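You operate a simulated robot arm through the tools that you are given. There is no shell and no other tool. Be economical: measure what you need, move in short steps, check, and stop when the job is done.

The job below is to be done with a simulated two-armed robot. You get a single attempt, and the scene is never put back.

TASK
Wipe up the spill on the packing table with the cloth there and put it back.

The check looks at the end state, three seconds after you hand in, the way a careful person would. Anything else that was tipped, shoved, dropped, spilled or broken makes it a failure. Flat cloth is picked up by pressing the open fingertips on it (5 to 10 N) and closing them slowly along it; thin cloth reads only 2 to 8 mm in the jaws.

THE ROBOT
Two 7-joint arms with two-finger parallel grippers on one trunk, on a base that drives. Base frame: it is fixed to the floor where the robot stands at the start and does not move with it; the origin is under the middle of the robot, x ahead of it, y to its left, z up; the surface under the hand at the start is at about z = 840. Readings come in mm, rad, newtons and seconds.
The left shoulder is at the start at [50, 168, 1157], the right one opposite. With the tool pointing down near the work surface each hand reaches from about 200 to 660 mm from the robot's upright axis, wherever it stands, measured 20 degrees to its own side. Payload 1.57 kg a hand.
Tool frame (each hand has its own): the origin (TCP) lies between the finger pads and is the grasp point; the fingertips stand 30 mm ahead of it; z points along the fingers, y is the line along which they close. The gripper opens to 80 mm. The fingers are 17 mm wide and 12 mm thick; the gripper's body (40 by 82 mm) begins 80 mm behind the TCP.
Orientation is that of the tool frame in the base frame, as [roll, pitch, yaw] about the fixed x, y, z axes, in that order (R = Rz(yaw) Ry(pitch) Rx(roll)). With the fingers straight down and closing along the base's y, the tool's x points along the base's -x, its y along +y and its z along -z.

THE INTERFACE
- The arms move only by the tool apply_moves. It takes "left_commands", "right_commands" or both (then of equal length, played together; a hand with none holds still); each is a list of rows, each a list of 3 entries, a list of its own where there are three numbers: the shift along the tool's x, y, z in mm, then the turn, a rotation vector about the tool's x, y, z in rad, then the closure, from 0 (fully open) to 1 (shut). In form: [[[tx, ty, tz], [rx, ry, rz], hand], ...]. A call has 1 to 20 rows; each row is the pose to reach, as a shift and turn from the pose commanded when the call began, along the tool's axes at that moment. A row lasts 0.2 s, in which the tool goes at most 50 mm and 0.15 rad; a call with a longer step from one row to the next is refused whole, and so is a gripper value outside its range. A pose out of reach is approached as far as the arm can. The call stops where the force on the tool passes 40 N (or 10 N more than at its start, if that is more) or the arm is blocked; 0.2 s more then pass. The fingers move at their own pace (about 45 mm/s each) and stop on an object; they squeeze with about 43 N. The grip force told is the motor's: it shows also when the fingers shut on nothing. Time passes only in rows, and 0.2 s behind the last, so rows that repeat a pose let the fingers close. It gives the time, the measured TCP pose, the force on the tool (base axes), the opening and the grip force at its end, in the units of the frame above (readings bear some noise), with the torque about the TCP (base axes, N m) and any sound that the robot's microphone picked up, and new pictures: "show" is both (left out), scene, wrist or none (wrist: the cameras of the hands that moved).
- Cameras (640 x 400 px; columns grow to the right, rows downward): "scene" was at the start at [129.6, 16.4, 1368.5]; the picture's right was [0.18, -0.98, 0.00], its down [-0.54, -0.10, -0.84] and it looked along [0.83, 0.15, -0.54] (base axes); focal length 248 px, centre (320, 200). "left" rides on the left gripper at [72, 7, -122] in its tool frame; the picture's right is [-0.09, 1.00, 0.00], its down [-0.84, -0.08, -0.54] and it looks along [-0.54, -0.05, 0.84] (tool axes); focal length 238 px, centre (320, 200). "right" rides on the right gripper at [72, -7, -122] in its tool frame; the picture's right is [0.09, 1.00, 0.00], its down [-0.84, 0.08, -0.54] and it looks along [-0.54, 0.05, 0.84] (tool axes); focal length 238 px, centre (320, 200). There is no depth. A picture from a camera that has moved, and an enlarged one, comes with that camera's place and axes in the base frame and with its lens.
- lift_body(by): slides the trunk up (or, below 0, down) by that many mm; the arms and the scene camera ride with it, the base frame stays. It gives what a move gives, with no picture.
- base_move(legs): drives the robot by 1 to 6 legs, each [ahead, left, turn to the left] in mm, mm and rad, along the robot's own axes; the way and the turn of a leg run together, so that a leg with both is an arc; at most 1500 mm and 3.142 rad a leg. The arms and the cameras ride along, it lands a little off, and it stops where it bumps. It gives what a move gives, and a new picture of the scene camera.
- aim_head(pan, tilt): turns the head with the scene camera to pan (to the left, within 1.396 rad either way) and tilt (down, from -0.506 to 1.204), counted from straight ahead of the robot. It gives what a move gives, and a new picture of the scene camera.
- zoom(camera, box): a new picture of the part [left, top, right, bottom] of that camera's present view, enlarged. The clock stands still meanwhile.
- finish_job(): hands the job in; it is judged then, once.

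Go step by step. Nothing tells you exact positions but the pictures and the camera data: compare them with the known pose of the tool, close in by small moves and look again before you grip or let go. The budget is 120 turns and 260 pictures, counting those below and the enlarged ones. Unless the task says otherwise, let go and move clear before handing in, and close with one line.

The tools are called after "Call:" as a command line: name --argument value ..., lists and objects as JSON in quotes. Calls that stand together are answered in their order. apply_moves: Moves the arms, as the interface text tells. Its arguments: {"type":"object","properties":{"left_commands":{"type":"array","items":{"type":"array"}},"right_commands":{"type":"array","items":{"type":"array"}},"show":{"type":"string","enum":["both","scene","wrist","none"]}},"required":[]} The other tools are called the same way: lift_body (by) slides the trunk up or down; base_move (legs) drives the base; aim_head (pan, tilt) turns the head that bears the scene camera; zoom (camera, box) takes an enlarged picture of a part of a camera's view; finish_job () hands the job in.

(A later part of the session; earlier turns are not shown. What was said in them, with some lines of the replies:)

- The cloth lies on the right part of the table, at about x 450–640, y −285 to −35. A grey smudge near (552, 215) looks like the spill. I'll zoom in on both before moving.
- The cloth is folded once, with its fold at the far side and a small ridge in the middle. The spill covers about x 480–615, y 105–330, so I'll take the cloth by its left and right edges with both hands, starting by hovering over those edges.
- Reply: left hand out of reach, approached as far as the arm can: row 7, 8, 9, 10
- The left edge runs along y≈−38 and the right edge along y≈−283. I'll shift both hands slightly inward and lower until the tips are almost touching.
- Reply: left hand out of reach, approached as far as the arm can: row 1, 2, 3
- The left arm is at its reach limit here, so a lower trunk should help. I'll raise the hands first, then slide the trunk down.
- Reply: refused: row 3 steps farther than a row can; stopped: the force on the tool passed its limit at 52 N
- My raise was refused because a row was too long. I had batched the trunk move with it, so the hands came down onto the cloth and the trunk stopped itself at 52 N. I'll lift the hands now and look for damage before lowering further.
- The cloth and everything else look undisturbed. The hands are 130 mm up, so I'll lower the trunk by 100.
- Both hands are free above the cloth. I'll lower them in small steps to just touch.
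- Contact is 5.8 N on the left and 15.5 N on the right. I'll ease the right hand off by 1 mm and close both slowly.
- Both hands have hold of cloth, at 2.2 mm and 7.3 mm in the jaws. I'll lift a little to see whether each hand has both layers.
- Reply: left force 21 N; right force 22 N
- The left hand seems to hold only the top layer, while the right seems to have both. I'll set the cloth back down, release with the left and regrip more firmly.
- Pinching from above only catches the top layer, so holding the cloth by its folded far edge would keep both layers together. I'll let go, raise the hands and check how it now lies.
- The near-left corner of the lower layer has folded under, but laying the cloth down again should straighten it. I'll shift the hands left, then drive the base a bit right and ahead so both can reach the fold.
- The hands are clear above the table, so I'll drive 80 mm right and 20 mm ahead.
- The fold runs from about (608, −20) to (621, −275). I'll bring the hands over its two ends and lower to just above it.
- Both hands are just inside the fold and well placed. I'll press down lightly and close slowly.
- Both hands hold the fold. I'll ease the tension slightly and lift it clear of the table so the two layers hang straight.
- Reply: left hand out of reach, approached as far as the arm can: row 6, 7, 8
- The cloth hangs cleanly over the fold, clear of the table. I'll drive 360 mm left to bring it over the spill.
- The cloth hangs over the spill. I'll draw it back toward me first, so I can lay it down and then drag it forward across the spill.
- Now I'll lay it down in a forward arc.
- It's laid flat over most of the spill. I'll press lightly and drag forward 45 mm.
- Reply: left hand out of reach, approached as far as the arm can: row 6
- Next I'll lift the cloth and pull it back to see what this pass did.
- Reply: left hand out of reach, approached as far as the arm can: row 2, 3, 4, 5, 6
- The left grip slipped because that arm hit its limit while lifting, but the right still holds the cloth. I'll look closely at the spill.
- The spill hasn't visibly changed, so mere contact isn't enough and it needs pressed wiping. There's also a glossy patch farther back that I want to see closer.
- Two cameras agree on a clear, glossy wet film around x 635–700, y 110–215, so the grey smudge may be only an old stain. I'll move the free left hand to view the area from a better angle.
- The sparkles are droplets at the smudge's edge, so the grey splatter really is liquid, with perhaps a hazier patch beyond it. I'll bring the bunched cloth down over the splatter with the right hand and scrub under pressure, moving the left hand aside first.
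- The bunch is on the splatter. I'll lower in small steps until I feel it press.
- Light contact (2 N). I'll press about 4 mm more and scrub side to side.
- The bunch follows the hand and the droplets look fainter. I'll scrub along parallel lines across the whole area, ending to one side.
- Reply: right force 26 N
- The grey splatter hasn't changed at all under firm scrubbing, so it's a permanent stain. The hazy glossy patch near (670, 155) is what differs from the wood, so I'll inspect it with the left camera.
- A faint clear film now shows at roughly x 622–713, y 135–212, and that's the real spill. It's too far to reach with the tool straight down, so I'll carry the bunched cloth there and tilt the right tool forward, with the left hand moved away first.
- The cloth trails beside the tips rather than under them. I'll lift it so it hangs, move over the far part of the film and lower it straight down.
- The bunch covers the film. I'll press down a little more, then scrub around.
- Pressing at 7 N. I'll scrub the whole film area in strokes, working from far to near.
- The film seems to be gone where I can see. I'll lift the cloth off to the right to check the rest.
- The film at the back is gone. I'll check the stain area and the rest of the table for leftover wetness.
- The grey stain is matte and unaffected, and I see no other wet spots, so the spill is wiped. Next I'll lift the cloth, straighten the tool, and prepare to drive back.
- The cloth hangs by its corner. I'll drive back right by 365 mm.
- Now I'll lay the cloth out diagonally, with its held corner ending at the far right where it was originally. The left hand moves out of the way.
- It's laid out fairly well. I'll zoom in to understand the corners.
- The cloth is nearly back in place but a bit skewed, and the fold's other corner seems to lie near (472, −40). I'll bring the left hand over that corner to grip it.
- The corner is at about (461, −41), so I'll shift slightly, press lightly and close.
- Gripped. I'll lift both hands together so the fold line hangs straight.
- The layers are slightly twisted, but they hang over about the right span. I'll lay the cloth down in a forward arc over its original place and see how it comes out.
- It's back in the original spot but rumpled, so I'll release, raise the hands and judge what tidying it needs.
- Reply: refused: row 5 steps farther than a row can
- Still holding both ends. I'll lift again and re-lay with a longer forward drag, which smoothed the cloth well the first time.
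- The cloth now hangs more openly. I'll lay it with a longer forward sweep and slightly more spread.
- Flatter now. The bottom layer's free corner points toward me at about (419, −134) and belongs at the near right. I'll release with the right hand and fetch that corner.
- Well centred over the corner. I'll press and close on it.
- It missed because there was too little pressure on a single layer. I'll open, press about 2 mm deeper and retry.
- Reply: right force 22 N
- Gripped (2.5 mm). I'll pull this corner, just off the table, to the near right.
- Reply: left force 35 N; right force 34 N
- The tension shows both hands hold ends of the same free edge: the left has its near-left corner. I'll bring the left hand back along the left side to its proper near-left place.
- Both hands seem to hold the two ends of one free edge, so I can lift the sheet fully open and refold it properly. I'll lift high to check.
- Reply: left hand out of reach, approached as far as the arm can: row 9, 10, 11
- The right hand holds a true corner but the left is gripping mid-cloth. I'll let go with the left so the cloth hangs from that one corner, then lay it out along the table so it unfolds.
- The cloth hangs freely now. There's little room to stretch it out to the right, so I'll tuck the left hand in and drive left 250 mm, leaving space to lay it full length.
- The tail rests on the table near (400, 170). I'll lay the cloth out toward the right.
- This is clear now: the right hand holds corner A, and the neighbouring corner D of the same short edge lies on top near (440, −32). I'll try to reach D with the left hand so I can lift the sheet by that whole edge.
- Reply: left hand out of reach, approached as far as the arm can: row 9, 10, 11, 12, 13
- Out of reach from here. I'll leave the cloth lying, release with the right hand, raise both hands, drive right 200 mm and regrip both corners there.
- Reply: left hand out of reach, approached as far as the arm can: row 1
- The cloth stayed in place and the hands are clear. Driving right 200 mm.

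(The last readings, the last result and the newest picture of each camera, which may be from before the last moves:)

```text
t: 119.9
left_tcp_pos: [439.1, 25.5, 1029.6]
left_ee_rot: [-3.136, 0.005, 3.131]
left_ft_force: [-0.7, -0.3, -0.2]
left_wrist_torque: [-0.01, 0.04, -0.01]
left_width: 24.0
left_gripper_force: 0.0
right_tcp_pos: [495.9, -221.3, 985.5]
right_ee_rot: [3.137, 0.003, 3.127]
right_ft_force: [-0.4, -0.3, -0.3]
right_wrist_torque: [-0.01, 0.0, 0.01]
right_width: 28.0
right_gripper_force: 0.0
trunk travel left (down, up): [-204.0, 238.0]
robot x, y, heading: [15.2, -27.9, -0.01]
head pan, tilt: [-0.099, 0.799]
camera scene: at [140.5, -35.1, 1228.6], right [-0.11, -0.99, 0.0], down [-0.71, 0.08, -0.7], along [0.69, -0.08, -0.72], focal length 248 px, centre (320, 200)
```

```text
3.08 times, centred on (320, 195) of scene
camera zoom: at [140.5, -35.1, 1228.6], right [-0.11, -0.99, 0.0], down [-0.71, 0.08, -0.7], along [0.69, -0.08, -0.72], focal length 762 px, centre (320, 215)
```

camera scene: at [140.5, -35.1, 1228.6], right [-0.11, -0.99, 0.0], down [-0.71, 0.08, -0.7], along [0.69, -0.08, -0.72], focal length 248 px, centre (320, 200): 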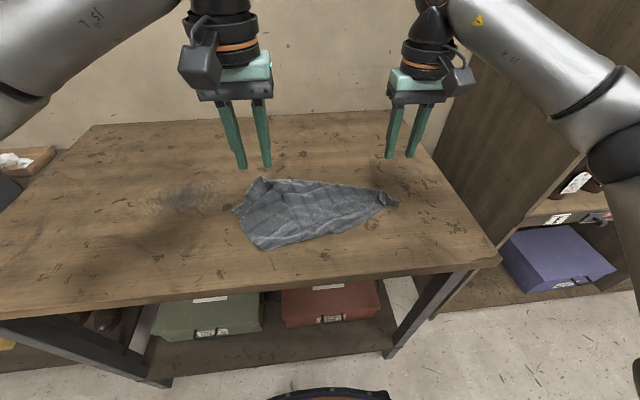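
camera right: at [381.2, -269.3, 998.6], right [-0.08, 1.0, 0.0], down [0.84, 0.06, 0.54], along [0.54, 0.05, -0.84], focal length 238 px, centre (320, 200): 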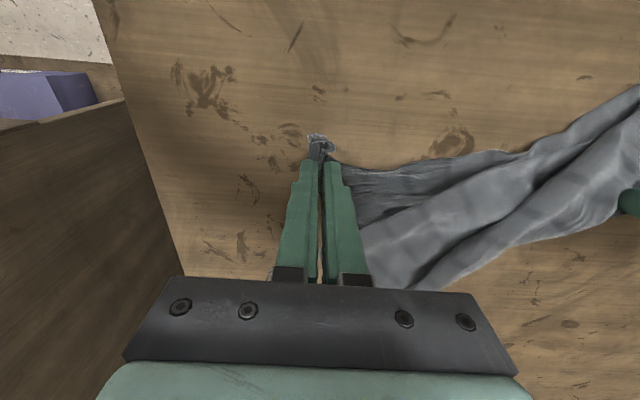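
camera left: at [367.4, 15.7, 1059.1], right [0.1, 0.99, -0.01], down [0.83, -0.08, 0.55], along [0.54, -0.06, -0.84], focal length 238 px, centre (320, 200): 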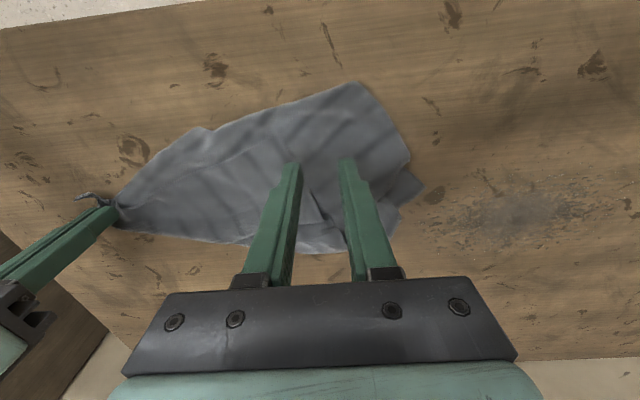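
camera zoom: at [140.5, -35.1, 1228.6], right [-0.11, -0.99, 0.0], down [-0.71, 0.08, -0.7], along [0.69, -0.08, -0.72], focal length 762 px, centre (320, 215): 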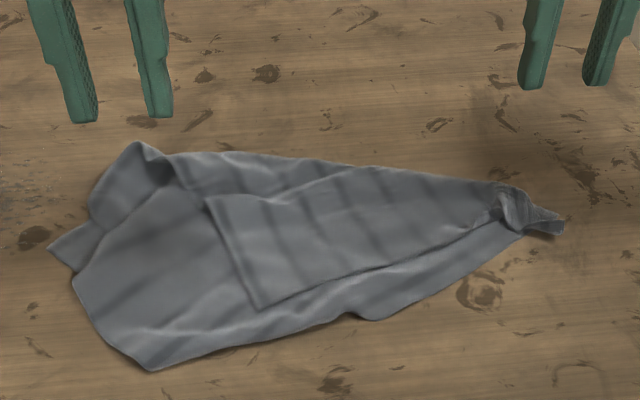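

Corner D is confirmed at about (436, −33), and A's pinched ridge sits near (495, −232). I'll lower the right hand onto the ridge and hover the left over D.

Call:
apply_moves --left_commands '[[[-10, -35, 20], [0, 0, 0], 0.7], [[-20, -60, 50], [0, 0, 0], 0.7], [[-27, -75, 90], [0, 0, 0], 0.7], [[-27, -75, 125], [0, 0, 0], 0.7], [[-27, -75, 125], [0, 0, 0], 0.7]]' --right_commands '[[[0, -10, 35], [0, 0, 0], 0.5], [[0, -10, 70], [0, 0, 0], 0.5], [[0, -10, 85], [0, 0, 0], 0.5], [[0, -10, 85], [0, 0, 0], 0.5], [[0, -10, 85], [0, 0, 0], 0.5]]' --show "wrist"

```text
t: 121.1
left_tcp_pos: [466.4, -50.0, 904.4]
left_ee_rot: [-3.136, 0.005, 3.133]
left_ft_force: [-0.1, 0.1, -0.5]
left_wrist_torque: [-0.01, -0.03, -0.03]
left_width: 24.2
left_gripper_force: 0.0
right_tcp_pos: [496.8, -231.1, 900.1]
right_ee_rot: [3.138, 0.003, 3.128]
right_ft_force: [0.6, -0.4, -0.1]
right_wrist_torque: [0.02, 0.01, 0.01]
right_width: 40.4
right_gripper_force: 0.1
trunk travel left (down, up): [-204.0, 238.0]
robot x, y, heading: [17.0, -28.0, -0.011]
head pan, tilt: [-0.099, 0.799]
camera right: at [424.9, -237.0, 1022.3], right [-0.08, 1.0, 0.0], down [0.84, 0.06, 0.54], along [0.54, 0.05, -0.84], focal length 238 px, centre (320, 200)
camera left: at [393.1, -41.0, 1027.1], right [0.1, 0.99, 0.0], down [0.83, -0.08, 0.55], along [0.54, -0.06, -0.84], focal length 238 px, centre (320, 200)
```

right: 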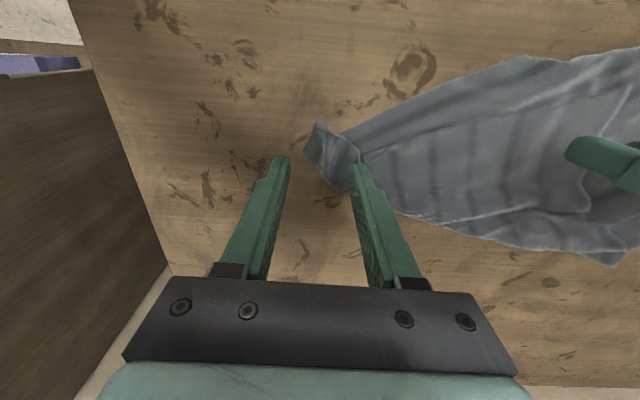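
left: 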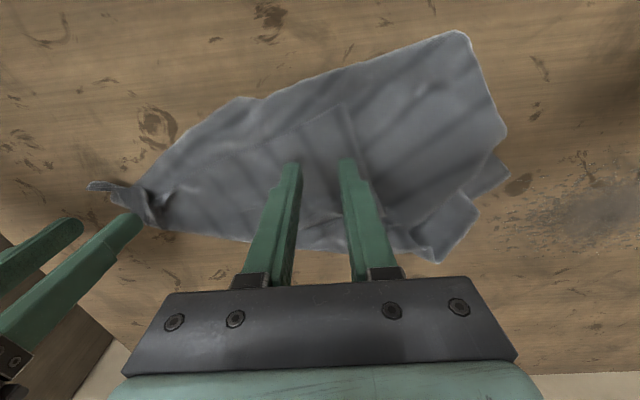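

I'll fine-adjust both hands, press lightly and close.

Call:
apply_moves --left_commands '[[[0, -7, 12], [0, 0, 0], 0.7], [[0, -7, 24], [0, 0, 0], 0.7], [[0, -7, 29], [0, 0, 0], 0.7], [[0, -7, 31.5], [0, 0, 0], 0.7], [[0, -7, 31.5], [0, 0, 0], 0.7], [[0, -7, 31.5], [0, 0, 0], 0.75], [[0, -7, 31.5], [0, 0, 0], 0.8], [[0, -7, 31.5], [0, 0, 0], 0.85], [[0, -7, 31.5], [0, 0, 0], 0.9], [[0, -7, 31.5], [0, 0, 0], 0.95], [[0, -7, 31.5], [0, 0, 0], 1.0], [[0, -7, 31.5], [0, 0, 0], 1.0], [[0, -7, 31.5], [0, 0, 0], 1.0]]' --right_commands '[[[0, 13, 0], [0, 0, 0], 0.5], [[0, 13, 12], [0, 0, 0], 0.5], [[0, 13, 22], [0, 0, 0], 0.5], [[0, 13, 26], [0, 0, 0], 0.5], [[0, 13, 28], [0, 0, 0], 0.5], [[0, 13, 28], [0, 0, 0], 0.58], [[0, 13, 28], [0, 0, 0], 0.66], [[0, 13, 28], [0, 0, 0], 0.74], [[0, 13, 28], [0, 0, 0], 0.82], [[0, 13, 28], [0, 0, 0], 0.9], [[0, 13, 28], [0, 0, 0], 1.0], [[0, 13, 28], [0, 0, 0], 1.0], [[0, 13, 28], [0, 0, 0], 1.0]]' --show "wrist"

```text
t: 123.9
left_tcp_pos: [466.2, -57.2, 873.0]
left_ee_rot: [-3.137, 0.005, 3.133]
left_ft_force: [0.0, 0.5, -0.1]
left_wrist_torque: [-0.01, 0.02, 0.0]
left_width: 0.0
left_gripper_force: 21.4
right_tcp_pos: [496.3, -218.5, 874.3]
right_ee_rot: [3.138, 0.003, 3.128]
right_ft_force: [1.0, 0.3, 4.3]
right_wrist_torque: [0.05, -0.01, 0.04]
right_width: 3.1
right_gripper_force: 24.2
trunk travel left (down, up): [-204.0, 238.0]
robot x, y, heading: [21.1, -29.2, -0.008]
head pan, tilt: [-0.099, 0.799]
camera right: at [424.5, -224.0, 994.9], right [-0.08, 1.0, 0.0], down [0.84, 0.06, 0.54], along [0.54, 0.05, -0.84], focal length 238 px, centre (320, 200)
camera left: at [393.0, -48.3, 997.0], right [0.1, 0.99, 0.0], down [0.83, -0.08, 0.55], along [0.54, -0.06, -0.84], focal length 238 px, centre (320, 200)
```

right: 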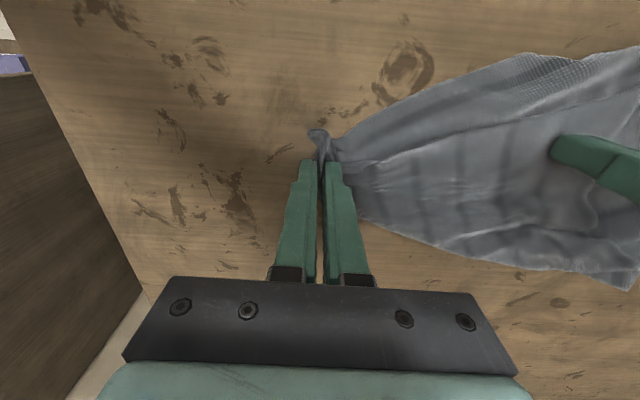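
left: 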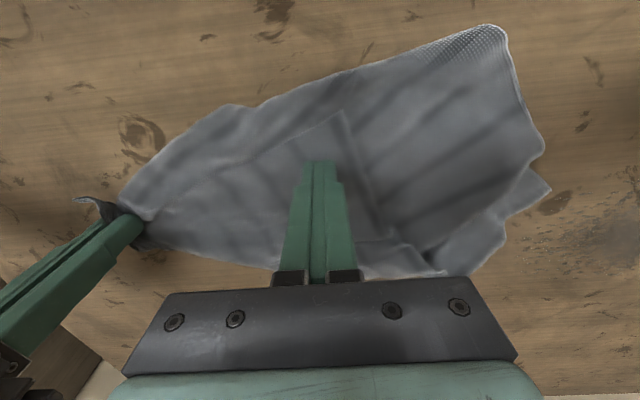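

The right hand has A, but the left touched too lightly. I'll reopen the left, press 2 mm deeper nearer the corner and retry.

Call:
apply_moves --left_commands '[[[0, 0, -6], [0, 0, 0], 0.65], [[7, 2, -6], [0, 0, 0], 0.65], [[7, 2, -6], [0, 0, 0], 0.65], [[7, 2, -1], [0, 0, 0], 0.65], [[7, 2, 1.5], [0, 0, 0], 0.65], [[7, 2, 2], [0, 0, 0], 0.65], [[7, 2, 2], [0, 0, 0], 0.7], [[7, 2, 2], [0, 0, 0], 0.75], [[7, 2, 2], [0, 0, 0], 0.8], [[7, 2, 2], [0, 0, 0], 0.85], [[7, 2, 2], [0, 0, 0], 0.9], [[7, 2, 2], [0, 0, 0], 0.95], [[7, 2, 2], [0, 0, 0], 1.0], [[7, 2, 2], [0, 0, 0], 1.0], [[7, 2, 2], [0, 0, 0], 1.0]]' --show "wrist"

```text
t: 127.1
left_tcp_pos: [458.9, -55.7, 871.7]
left_ee_rot: [-3.135, 0.005, 3.131]
left_ft_force: [0.8, -2.0, 13.4]
left_wrist_torque: [-0.02, 0.0, 0.01]
left_width: 1.4
left_gripper_force: 23.7
right_tcp_pos: [496.6, -219.5, 872.1]
right_ee_rot: [3.139, 0.002, 3.127]
right_ft_force: [1.1, 0.4, 1.9]
right_wrist_torque: [0.05, 0.01, -0.01]
right_width: 3.5
right_gripper_force: 24.4
trunk travel left (down, up): [-204.0, 238.0]
robot x, y, heading: [16.9, -26.8, -0.01]
head pan, tilt: [-0.099, 0.799]
camera left: at [385.4, -46.7, 994.9], right [0.1, 0.99, 0.0], down [0.83, -0.08, 0.55], along [0.54, -0.06, -0.84], focal length 238 px, centre (320, 200)
```

left: 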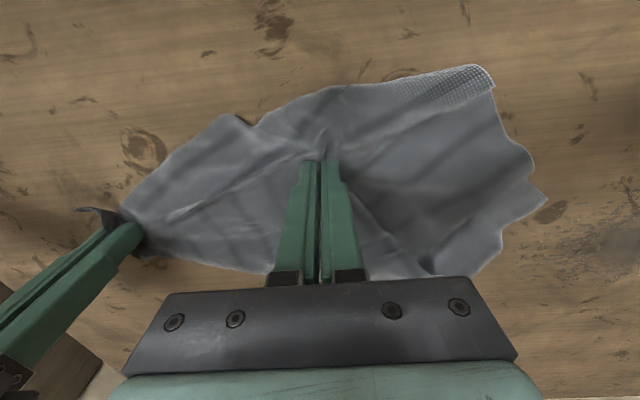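

Gripped (1.4 mm), so the left has the flap corner. I'll lift both hands together and look.

Call:
apply_moves --left_commands '[[[0, 0, -30], [0, 0, 0], 1.0], [[5, 0, -65], [0, 0, 0], 1.0], [[10, 1, -100], [0, 0, 0], 1.0], [[16, 2, -135], [0, 0, 0], 1.0], [[22, 3, -170], [0, 0, 0], 1.0], [[28, 4, -205], [0, 0, 0], 1.0], [[34, 5, -240], [0, 0, 0], 1.0], [[39, 5, -275], [0, 0, 0], 1.0], [[39, 5, -275], [0, 0, 0], 1.0], [[39, 5, -275], [0, 0, 0], 1.0]]' --right_commands '[[[5, 0, -30], [0, 0, 0], 1.0], [[15, -2, -65], [0, 0, 0], 1.0], [[25, -4, -100], [0, 0, 0], 1.0], [[36, -6, -135], [0, 0, 0], 1.0], [[47, -8, -170], [0, 0, 0], 1.0], [[57, -10, -205], [0, 0, 0], 1.0], [[67, -12, -240], [0, 0, 0], 1.0], [[76, -14, -275], [0, 0, 0], 1.0], [[76, -14, -275], [0, 0, 0], 1.0], [[76, -14, -275], [0, 0, 0], 1.0]]' --show "none"

Call:
aim_head --pan -0.25 --tilt 0.55

```text
t: 129.3
left_tcp_pos: [420.8, -49.7, 1146.2]
left_ee_rot: [-3.135, 0.004, 3.13]
left_ft_force: [-0.1, -1.9, -0.8]
left_wrist_torque: [-0.09, -0.02, -0.07]
left_width: 1.1
left_gripper_force: 23.4
right_tcp_pos: [420.4, -232.5, 1147.4]
right_ee_rot: [3.136, 0.002, 3.13]
right_ft_force: [-0.3, 3.1, 0.7]
right_wrist_torque: [0.11, 0.0, 0.03]
right_width: 3.7
right_gripper_force: 24.7
trunk travel left (down, up): [-204.0, 238.0]
robot x, y, heading: [20.9, -24.9, -0.012]
head pan, tilt: [-0.099, 0.799]
```

```text
t: 130.0
left_tcp_pos: [421.4, -49.0, 1146.1]
left_ee_rot: [-3.133, 0.006, 3.131]
left_ft_force: [0.2, -4.1, -1.1]
left_wrist_torque: [-0.13, 0.0, -0.02]
left_width: 1.5
left_gripper_force: 23.1
right_tcp_pos: [420.8, -231.7, 1145.8]
right_ee_rot: [3.14, 0.002, 3.128]
right_ft_force: [-0.2, 3.4, -1.4]
right_wrist_torque: [0.13, -0.02, 0.05]
right_width: 3.4
right_gripper_force: 24.7
trunk travel left (down, up): [-204.0, 238.0]
robot x, y, heading: [22.1, -25.2, -0.011]
head pan, tilt: [-0.25, 0.55]
camera scene: at [147.1, -49.3, 1250.0], right [-0.26, -0.97, 0.0], down [-0.51, 0.13, -0.85], along [0.82, -0.22, -0.52], focal length 248 px, centre (320, 200)
```

scene: 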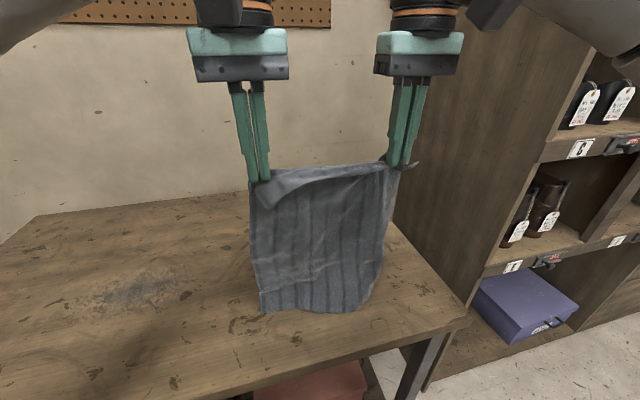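

The sheet now hangs as one clean, flat panel from its short edge. I'll raise the trunk a little so the bottom hem just clears the table, then lay it forward and fold it back over.

Call:
lift_body --by 75

Call:
zoom --camera "scene" --box '[200, 140, 460, 340]'

```text
t: 131.2
left_tcp_pos: [421.8, -48.5, 1222.2]
left_ee_rot: [-3.137, 0.004, 3.13]
left_ft_force: [-0.4, -3.8, 0.1]
left_wrist_torque: [-0.13, 0.0, -0.09]
left_width: 1.2
left_gripper_force: 23.5
right_tcp_pos: [421.4, -231.9, 1221.1]
right_ee_rot: [3.138, 0.001, 3.127]
right_ft_force: [-0.3, 4.2, -0.1]
right_wrist_torque: [0.15, 0.01, 0.05]
right_width: 3.6
right_gripper_force: 24.5
trunk travel left (down, up): [-279.0, 163.0]
robot x, y, heading: [18.4, -27.4, -0.012]
head pan, tilt: [-0.25, 0.55]
```

```text
2.00 times, centred on (330, 240) of scene
camera zoom: at [147.3, -49.4, 1325.0], right [-0.26, -0.97, 0.0], down [-0.51, 0.13, -0.85], along [0.82, -0.22, -0.52], focal length 495 px, centre (300, 120)
```

zoom: 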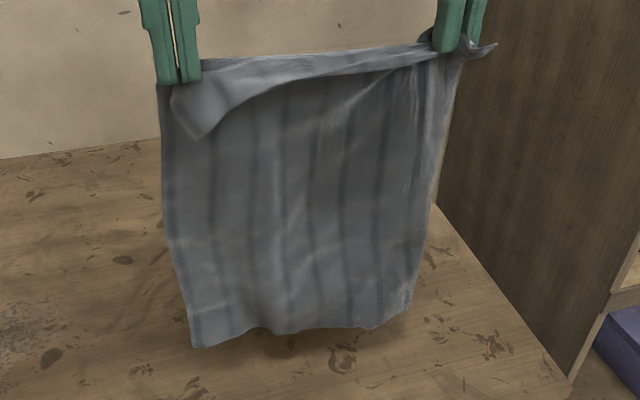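

The panel hangs freely with its hem about 85 mm above the table. To centre it over its old place and regain reach, I'll shift the hands left a bit, then drive right 60 mm and lower the trunk again.

Call:
apply_moves --left_commands '[[[0, 25, 0], [0, 0, 0], 1.0], [[0, 42, 0], [0, 0, 0], 1.0], [[0, 42, 0], [0, 0, 0], 1.0]]' --right_commands '[[[0, 25, 0], [0, 0, 0], 1.0], [[0, 42, 0], [0, 0, 0], 1.0], [[0, 42, 0], [0, 0, 0], 1.0]]' --show "none"

Call:
base_move --legs '[[0, -60, 0]]'

Call:
lift_body --by -75

Call:
zoom --camera "scene" --box '[200, 140, 460, 340]'

```text
t: 132.0
left_tcp_pos: [421.4, -7.2, 1219.3]
left_ee_rot: [-3.136, 0.003, 3.132]
left_ft_force: [0.3, -4.0, 0.1]
left_wrist_torque: [-0.1, 0.03, -0.07]
left_width: 1.2
left_gripper_force: 23.3
right_tcp_pos: [419.5, -190.3, 1221.5]
right_ee_rot: [3.136, 0.002, 3.129]
right_ft_force: [0.4, 3.3, -0.1]
right_wrist_torque: [0.1, 0.04, 0.03]
right_width: 3.4
right_gripper_force: 24.5
trunk travel left (down, up): [-279.0, 163.0]
robot x, y, heading: [19.4, -25.5, -0.012]
head pan, tilt: [-0.25, 0.55]
```

```text
t: 133.2
left_tcp_pos: [421.2, -67.3, 1220.7]
left_ee_rot: [-3.139, 0.005, 3.132]
left_ft_force: [-0.2, -4.1, 0.6]
left_wrist_torque: [-0.11, 0.01, -0.02]
left_width: 1.2
left_gripper_force: 23.3
right_tcp_pos: [420.7, -250.8, 1221.7]
right_ee_rot: [3.134, 0.001, 3.131]
right_ft_force: [0.6, 3.3, 0.0]
right_wrist_torque: [0.14, 0.01, 0.06]
right_width: 3.3
right_gripper_force: 24.5
trunk travel left (down, up): [-279.0, 163.0]
robot x, y, heading: [15.1, -84.0, -0.014]
head pan, tilt: [-0.25, 0.55]
camera scene: at [146.5, -110.2, 1325.0], right [-0.26, -0.97, 0.0], down [-0.51, 0.13, -0.85], along [0.82, -0.22, -0.52], focal length 248 px, centre (320, 200)
```

scene: 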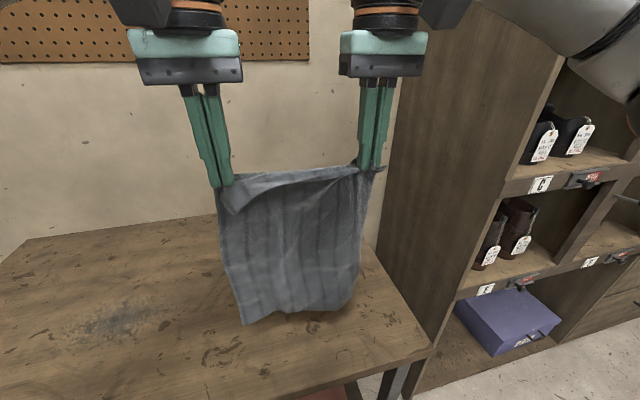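

```text
t: 134.3
left_tcp_pos: [421.6, -66.5, 1145.8]
left_ee_rot: [-3.136, 0.005, 3.133]
left_ft_force: [0.0, -3.9, -1.6]
left_wrist_torque: [-0.11, 0.01, -0.07]
left_width: 0.9
left_gripper_force: 23.4
right_tcp_pos: [420.5, -249.4, 1145.7]
right_ee_rot: [3.138, 0.001, 3.129]
right_ft_force: [0.2, 4.2, -1.7]
right_wrist_torque: [0.12, 0.0, 0.06]
right_width: 3.3
right_gripper_force: 24.9
trunk travel left (down, up): [-204.0, 238.0]
robot x, y, heading: [18.9, -91.5, -0.015]
head pan, tilt: [-0.25, 0.55]
```

```text
2.00 times, centred on (330, 240) of scene
camera zoom: at [146.3, -109.7, 1250.1], right [-0.26, -0.97, 0.0], down [-0.5, 0.13, -0.85], along [0.82, -0.22, -0.52], focal length 495 px, centre (300, 120)
```

zoom: 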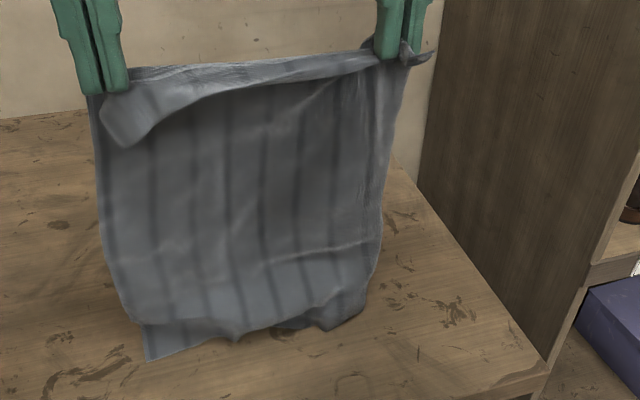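

The hem touches down at about x 425. I'll lay the lower half forward along a 45° path and pause at the fold line.

Call:
apply_moves --left_commands '[[[-25, 0, 25], [0, 0, 0], 1.0], [[-53, 0, 58], [0, 0, 0], 1.0], [[-81, 0, 91], [0, 0, 0], 1.0], [[-109, 0, 125], [0, 0, 0], 1.0], [[-137, 0, 158], [0, 0, 0], 1.0], [[-160, 0, 186], [0, 0, 0], 1.0], [[-172, 0, 200], [0, 0, 0], 1.0], [[-172, 0, 200], [0, 0, 0], 1.0]]' --right_commands '[[[-25, 0, 25], [0, 0, 0], 1.0], [[-53, 0, 58], [0, 0, 0], 1.0], [[-81, 0, 91], [0, 0, 0], 1.0], [[-109, 0, 125], [0, 0, 0], 1.0], [[-137, 0, 158], [0, 0, 0], 1.0], [[-160, 0, 186], [0, 0, 0], 1.0], [[-172, 0, 200], [0, 0, 0], 1.0], [[-172, 0, 200], [0, 0, 0], 1.0]]' --show "wrist"

Call:
zoom --camera "scene" --box '[200, 140, 460, 340]'

```text
t: 136.1
left_tcp_pos: [592.0, -69.5, 945.2]
left_ee_rot: [-3.136, 0.006, 3.131]
left_ft_force: [-0.3, -0.8, -0.2]
left_wrist_torque: [-0.07, 0.03, -0.03]
left_width: 1.2
left_gripper_force: 23.2
right_tcp_pos: [593.3, -247.6, 946.8]
right_ee_rot: [3.138, 0.001, 3.13]
right_ft_force: [0.3, 1.5, 0.1]
right_wrist_torque: [0.07, 0.01, 0.01]
right_width: 3.3
right_gripper_force: 24.7
trunk travel left (down, up): [-204.0, 238.0]
robot x, y, heading: [19.6, -92.2, -0.01]
head pan, tilt: [-0.25, 0.55]
camera right: at [520.5, -254.1, 1069.0], right [-0.08, 1.0, 0.0], down [0.84, 0.07, 0.54], along [0.54, 0.05, -0.84], focal length 238 px, centre (320, 200)
camera left: at [520.0, -61.2, 1068.5], right [0.1, 0.99, 0.0], down [0.83, -0.08, 0.55], along [0.54, -0.06, -0.84], focal length 238 px, centre (320, 200)
```

right: 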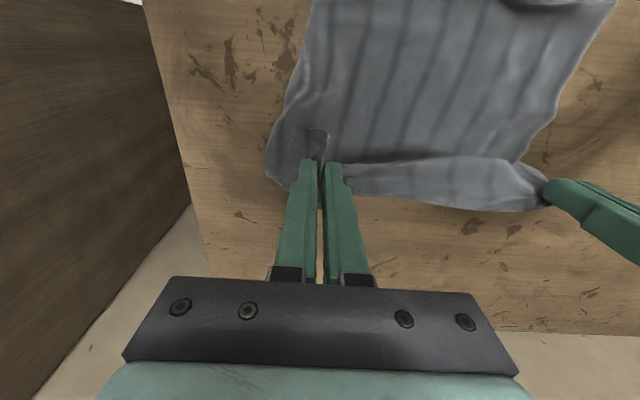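
left: 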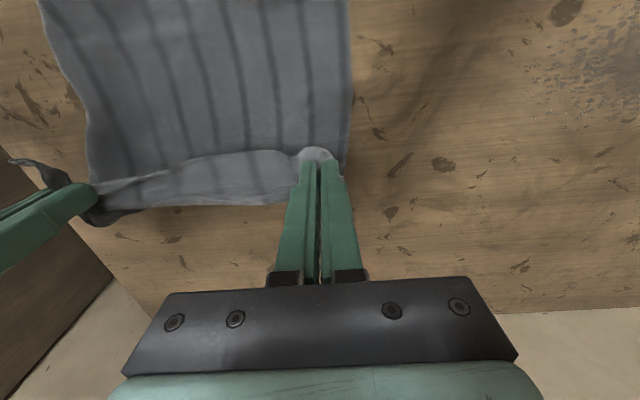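

```text
2.00 times, centred on (330, 240) of scene
camera zoom: at [146.4, -109.7, 1250.0], right [-0.26, -0.97, 0.0], down [-0.5, 0.13, -0.85], along [0.82, -0.22, -0.52], focal length 495 px, centre (300, 120)
```

zoom: 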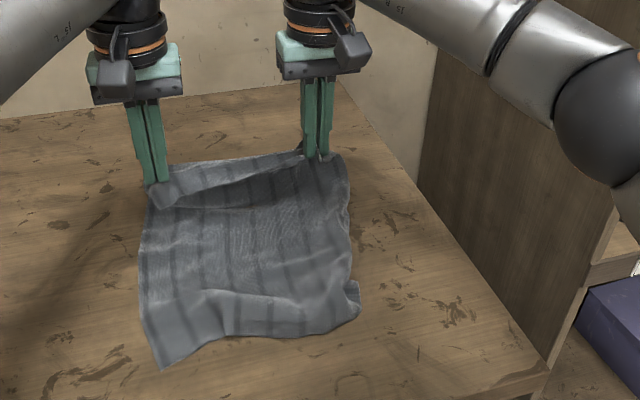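

Laid very neatly, with the near edge at about x 430. Next I'll bring the held edge back over to make the fold.

Call:
apply_moves --left_commands '[[[15, 0, -2], [0, 0, 0], 1.0], [[35, 0, 2], [0, 0, 0], 1.0], [[53, 0, 16], [0, 0, 0], 1.0], [[68, 0, 34], [0, 0, 0], 1.0], [[79, 0, 52], [0, 0, 0], 1.0], [[85, 0, 63], [0, 0, 0], 1.0], [[85, 0, 63], [0, 0, 0], 1.0]]' --right_commands '[[[15, 0, -2], [0, 0, 0], 1.0], [[35, 0, 2], [0, 0, 0], 1.0], [[53, 0, 16], [0, 0, 0], 1.0], [[68, 0, 34], [0, 0, 0], 1.0], [[79, 0, 52], [0, 0, 0], 1.0], [[85, 0, 63], [0, 0, 0], 1.0], [[85, 0, 63], [0, 0, 0], 1.0]]' --show "wrist"

Call:
zoom --camera "scene" --box '[200, 140, 460, 340]'

```text
t: 137.7
left_tcp_pos: [508.4, -68.1, 882.3]
left_ee_rot: [-3.135, 0.004, 3.134]
left_ft_force: [0.4, -1.4, -0.9]
left_wrist_torque: [-0.09, -0.01, -0.01]
left_width: 1.2
left_gripper_force: 22.9
right_tcp_pos: [506.6, -249.1, 884.8]
right_ee_rot: [3.137, 0.003, 3.129]
right_ft_force: [0.1, 1.8, -0.5]
right_wrist_torque: [0.09, 0.0, 0.03]
right_width: 3.3
right_gripper_force: 24.6
trunk travel left (down, up): [-204.0, 238.0]
robot x, y, heading: [14.2, -85.1, -0.013]
head pan, tilt: [-0.25, 0.55]
camera right: at [435.2, -254.1, 1005.9], right [-0.08, 1.0, 0.0], down [0.84, 0.06, 0.54], along [0.54, 0.05, -0.84], focal length 238 px, centre (320, 200)
camera left: at [434.6, -59.8, 1004.8], right [0.1, 0.99, 0.0], down [0.83, -0.08, 0.55], along [0.54, -0.06, -0.84], focal length 238 px, centre (320, 200)
```

right: 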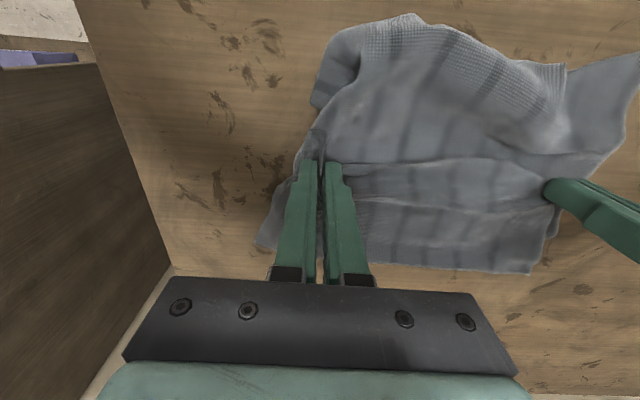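
left: 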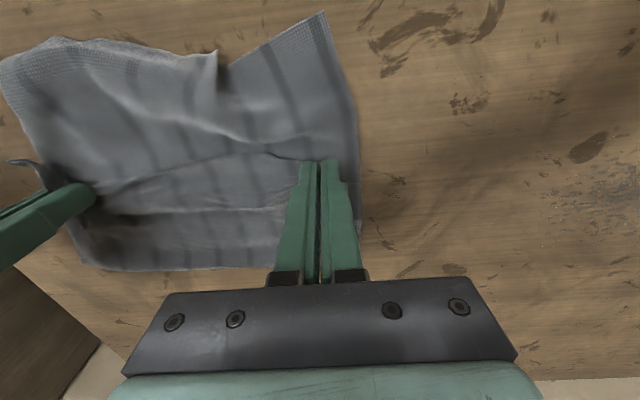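

```text
2.00 times, centred on (330, 240) of scene
camera zoom: at [146.5, -109.7, 1250.0], right [-0.26, -0.97, 0.0], down [-0.51, 0.13, -0.85], along [0.82, -0.22, -0.52], focal length 495 px, centre (300, 120)
```

zoom: 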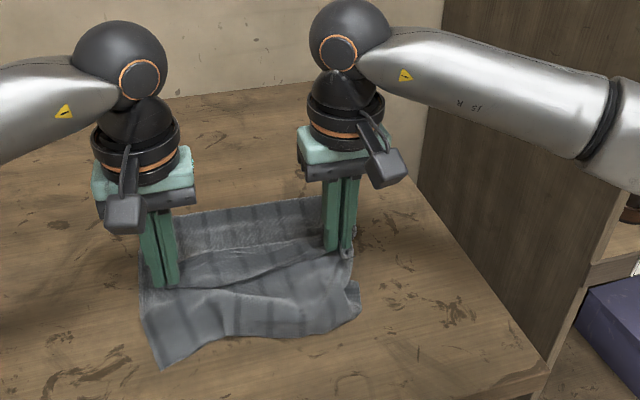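

Folded like it was originally. I'll lower a touch, open gently and lift straight up.

Call:
apply_moves --left_commands '[[[0, 0, 5], [0, 0, 0], 1.0], [[0, 0, 5], [0, 0, 0], 0.85], [[0, 0, 5], [0, 0, 0], 0.7], [[0, 0, 5], [0, 0, 0], 0.6], [[0, 0, -15], [0, 0, 0], 0.6], [[0, 0, -50], [0, 0, 0], 0.6], [[0, 10, -95], [0, 0, 0], 0.6], [[0, 40, -130], [0, 0, 0], 0.6], [[0, 80, -150], [0, 0, 0], 0.6], [[20, 120, -165], [0, 0, 0], 0.6], [[40, 160, -175], [0, 0, 0], 0.6]]' --right_commands '[[[0, 0, 7], [0, 0, 0], 1.0], [[0, 0, 7], [0, 0, 0], 0.85], [[0, 0, 7], [0, 0, 0], 0.7], [[0, 0, 7], [0, 0, 0], 0.6], [[0, 0, -15], [0, 0, 0], 0.6], [[0, 0, -50], [0, 0, 0], 0.6], [[0, 0, -95], [0, 0, 0], 0.6], [[0, 0, -140], [0, 0, 0], 0.6], [[10, 0, -180], [0, 0, 0], 0.6], [[20, 0, -200], [0, 0, 0], 0.6], [[20, 0, -200], [0, 0, 0], 0.6]]' --show "none"

Call:
aim_head --pan -0.1 --tilt 0.75

Call:
zoom --camera "scene" --box '[240, 130, 440, 260]'

```text
t: 140.1
left_tcp_pos: [468.7, 93.0, 1057.3]
left_ee_rot: [-3.137, 0.003, 3.132]
left_ft_force: [-0.1, -0.1, -0.3]
left_wrist_torque: [0.01, -0.03, -0.03]
left_width: 32.2
left_gripper_force: 0.0
right_tcp_pos: [486.9, -249.0, 1086.7]
right_ee_rot: [3.14, 0.003, 3.13]
right_ft_force: [-0.1, 0.4, 0.3]
right_wrist_torque: [0.0, -0.02, 0.01]
right_width: 31.9
right_gripper_force: 0.0
trunk travel left (down, up): [-204.0, 238.0]
robot x, y, heading: [18.4, -87.5, -0.011]
head pan, tilt: [-0.25, 0.55]
```

```text
t: 140.8
left_tcp_pos: [469.0, 91.0, 1057.3]
left_ee_rot: [-3.136, 0.005, 3.133]
left_ft_force: [0.4, -0.2, 0.5]
left_wrist_torque: [0.01, -0.02, 0.03]
left_width: 31.8
left_gripper_force: 0.1
right_tcp_pos: [488.0, -248.7, 1085.5]
right_ee_rot: [3.138, 0.003, 3.129]
right_ft_force: [-0.4, -0.3, 0.7]
right_wrist_torque: [-0.03, -0.01, 0.04]
right_width: 31.9
right_gripper_force: 0.1
trunk travel left (down, up): [-204.0, 238.0]
robot x, y, heading: [18.2, -85.5, -0.013]
head pan, tilt: [-0.099, 0.75]
camera scene: at [142.1, -95.8, 1232.7], right [-0.11, -0.99, 0.0], down [-0.68, 0.07, -0.73], along [0.73, -0.08, -0.68], focal length 248 px, centre (320, 200)
```

scene: 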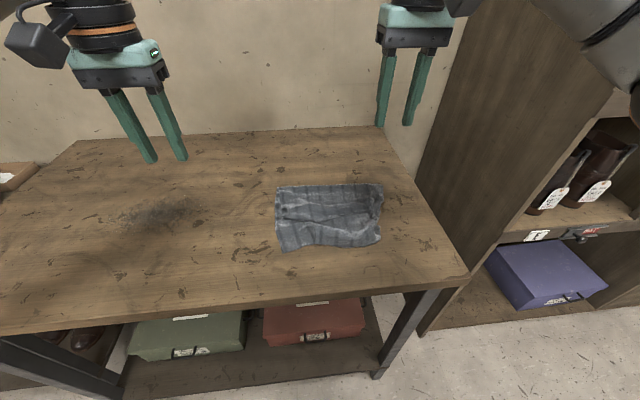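

```text
3.08 times, centred on (340, 195) of scene
camera zoom: at [142.1, -95.8, 1232.7], right [-0.11, -0.99, 0.0], down [-0.68, 0.07, -0.73], along [0.73, -0.08, -0.68], focal length 762 px, centre (258, 215)
```

zoom: 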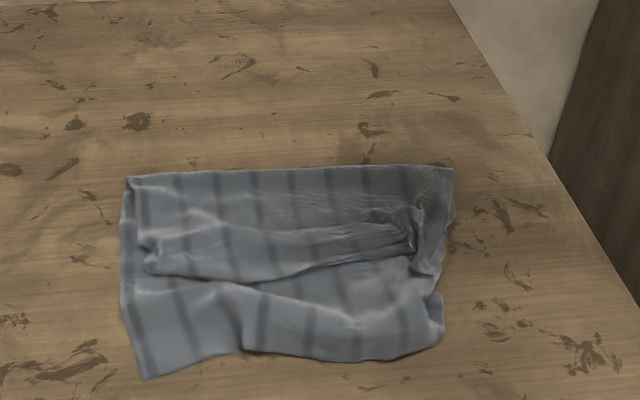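

The cloth is back within about 15 mm of its old outline, folded and flat. One last look at the wiped area before handing in.

Call:
zoom --camera "scene" --box '[80, 130, 290, 260]'

Call:
aim_head --pan 0.45 --tilt 0.6

Call:
zoom --camera "scene" --box '[260, 150, 460, 280]'

```text
3.05 times, centred on (185, 195) of scene
camera zoom: at [142.1, -95.8, 1232.7], right [-0.11, -0.99, 0.0], down [-0.68, 0.07, -0.73], along [0.73, -0.08, -0.68], focal length 755 px, centre (731, 215)
```

zoom: 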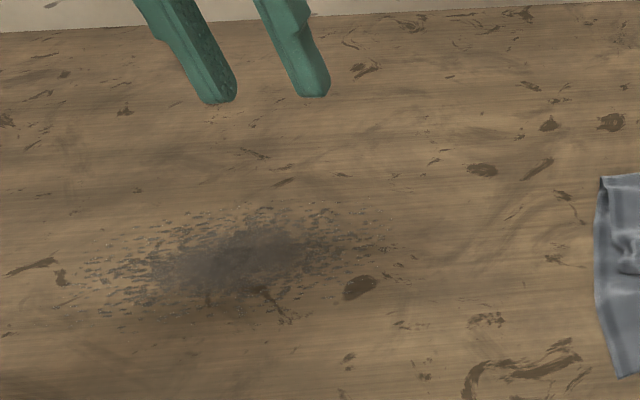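

```text
t: 141.8
left_tcp_pos: [469.8, 91.6, 1057.7]
left_ee_rot: [-3.136, 0.006, 3.134]
left_ft_force: [0.0, 0.0, 0.6]
left_wrist_torque: [-0.03, 0.01, 0.0]
left_width: 32.1
left_gripper_force: 0.0
right_tcp_pos: [488.5, -247.9, 1085.5]
right_ee_rot: [3.138, 0.002, 3.128]
right_ft_force: [0.2, 0.3, -0.7]
right_wrist_torque: [0.0, -0.01, -0.04]
right_width: 31.9
right_gripper_force: 0.2
trunk travel left (down, up): [-204.0, 238.0]
robot x, y, heading: [15.7, -85.2, -0.012]
head pan, tilt: [0.45, 0.6]
camera scene: at [139.7, -49.1, 1245.5], right [0.43, -0.91, 0.0], down [-0.51, -0.24, -0.82], along [0.75, 0.35, -0.57], focal length 248 px, centre (320, 200)
```

scene: 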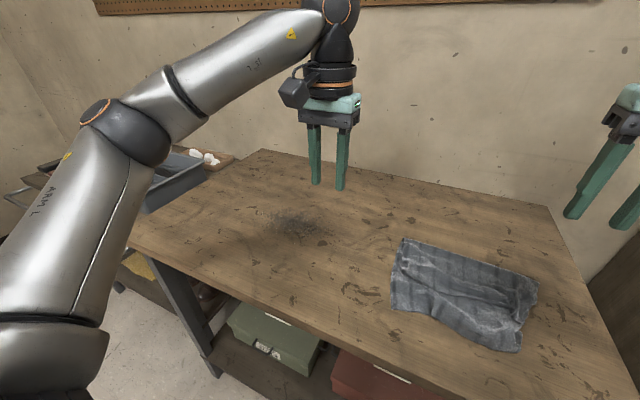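

```text
3.08 times, centred on (360, 215) of scene
camera zoom: at [139.7, -49.1, 1245.5], right [0.43, -0.91, 0.0], down [-0.51, -0.24, -0.82], along [0.75, 0.35, -0.57], focal length 762 px, centre (197, 154)
```

zoom: 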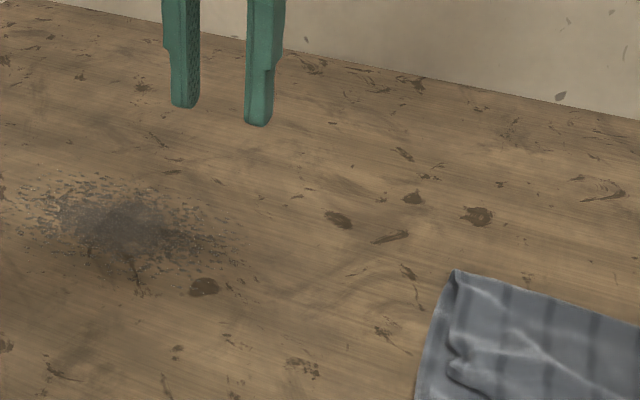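

The wet film is gone and only the permanent matte stain remains. The cloth lies folded in its old place, both hands are clear and nothing else has moved, so I'm handing in.

Call:
finish_job

```text
The job is handed in.
```

I wiped up the wet film on the packing table and put the cloth back folded, within about 15 mm of where it lay; the grey splatter beside the film did not change under firm scrubbing, so I left it as a permanent stain.
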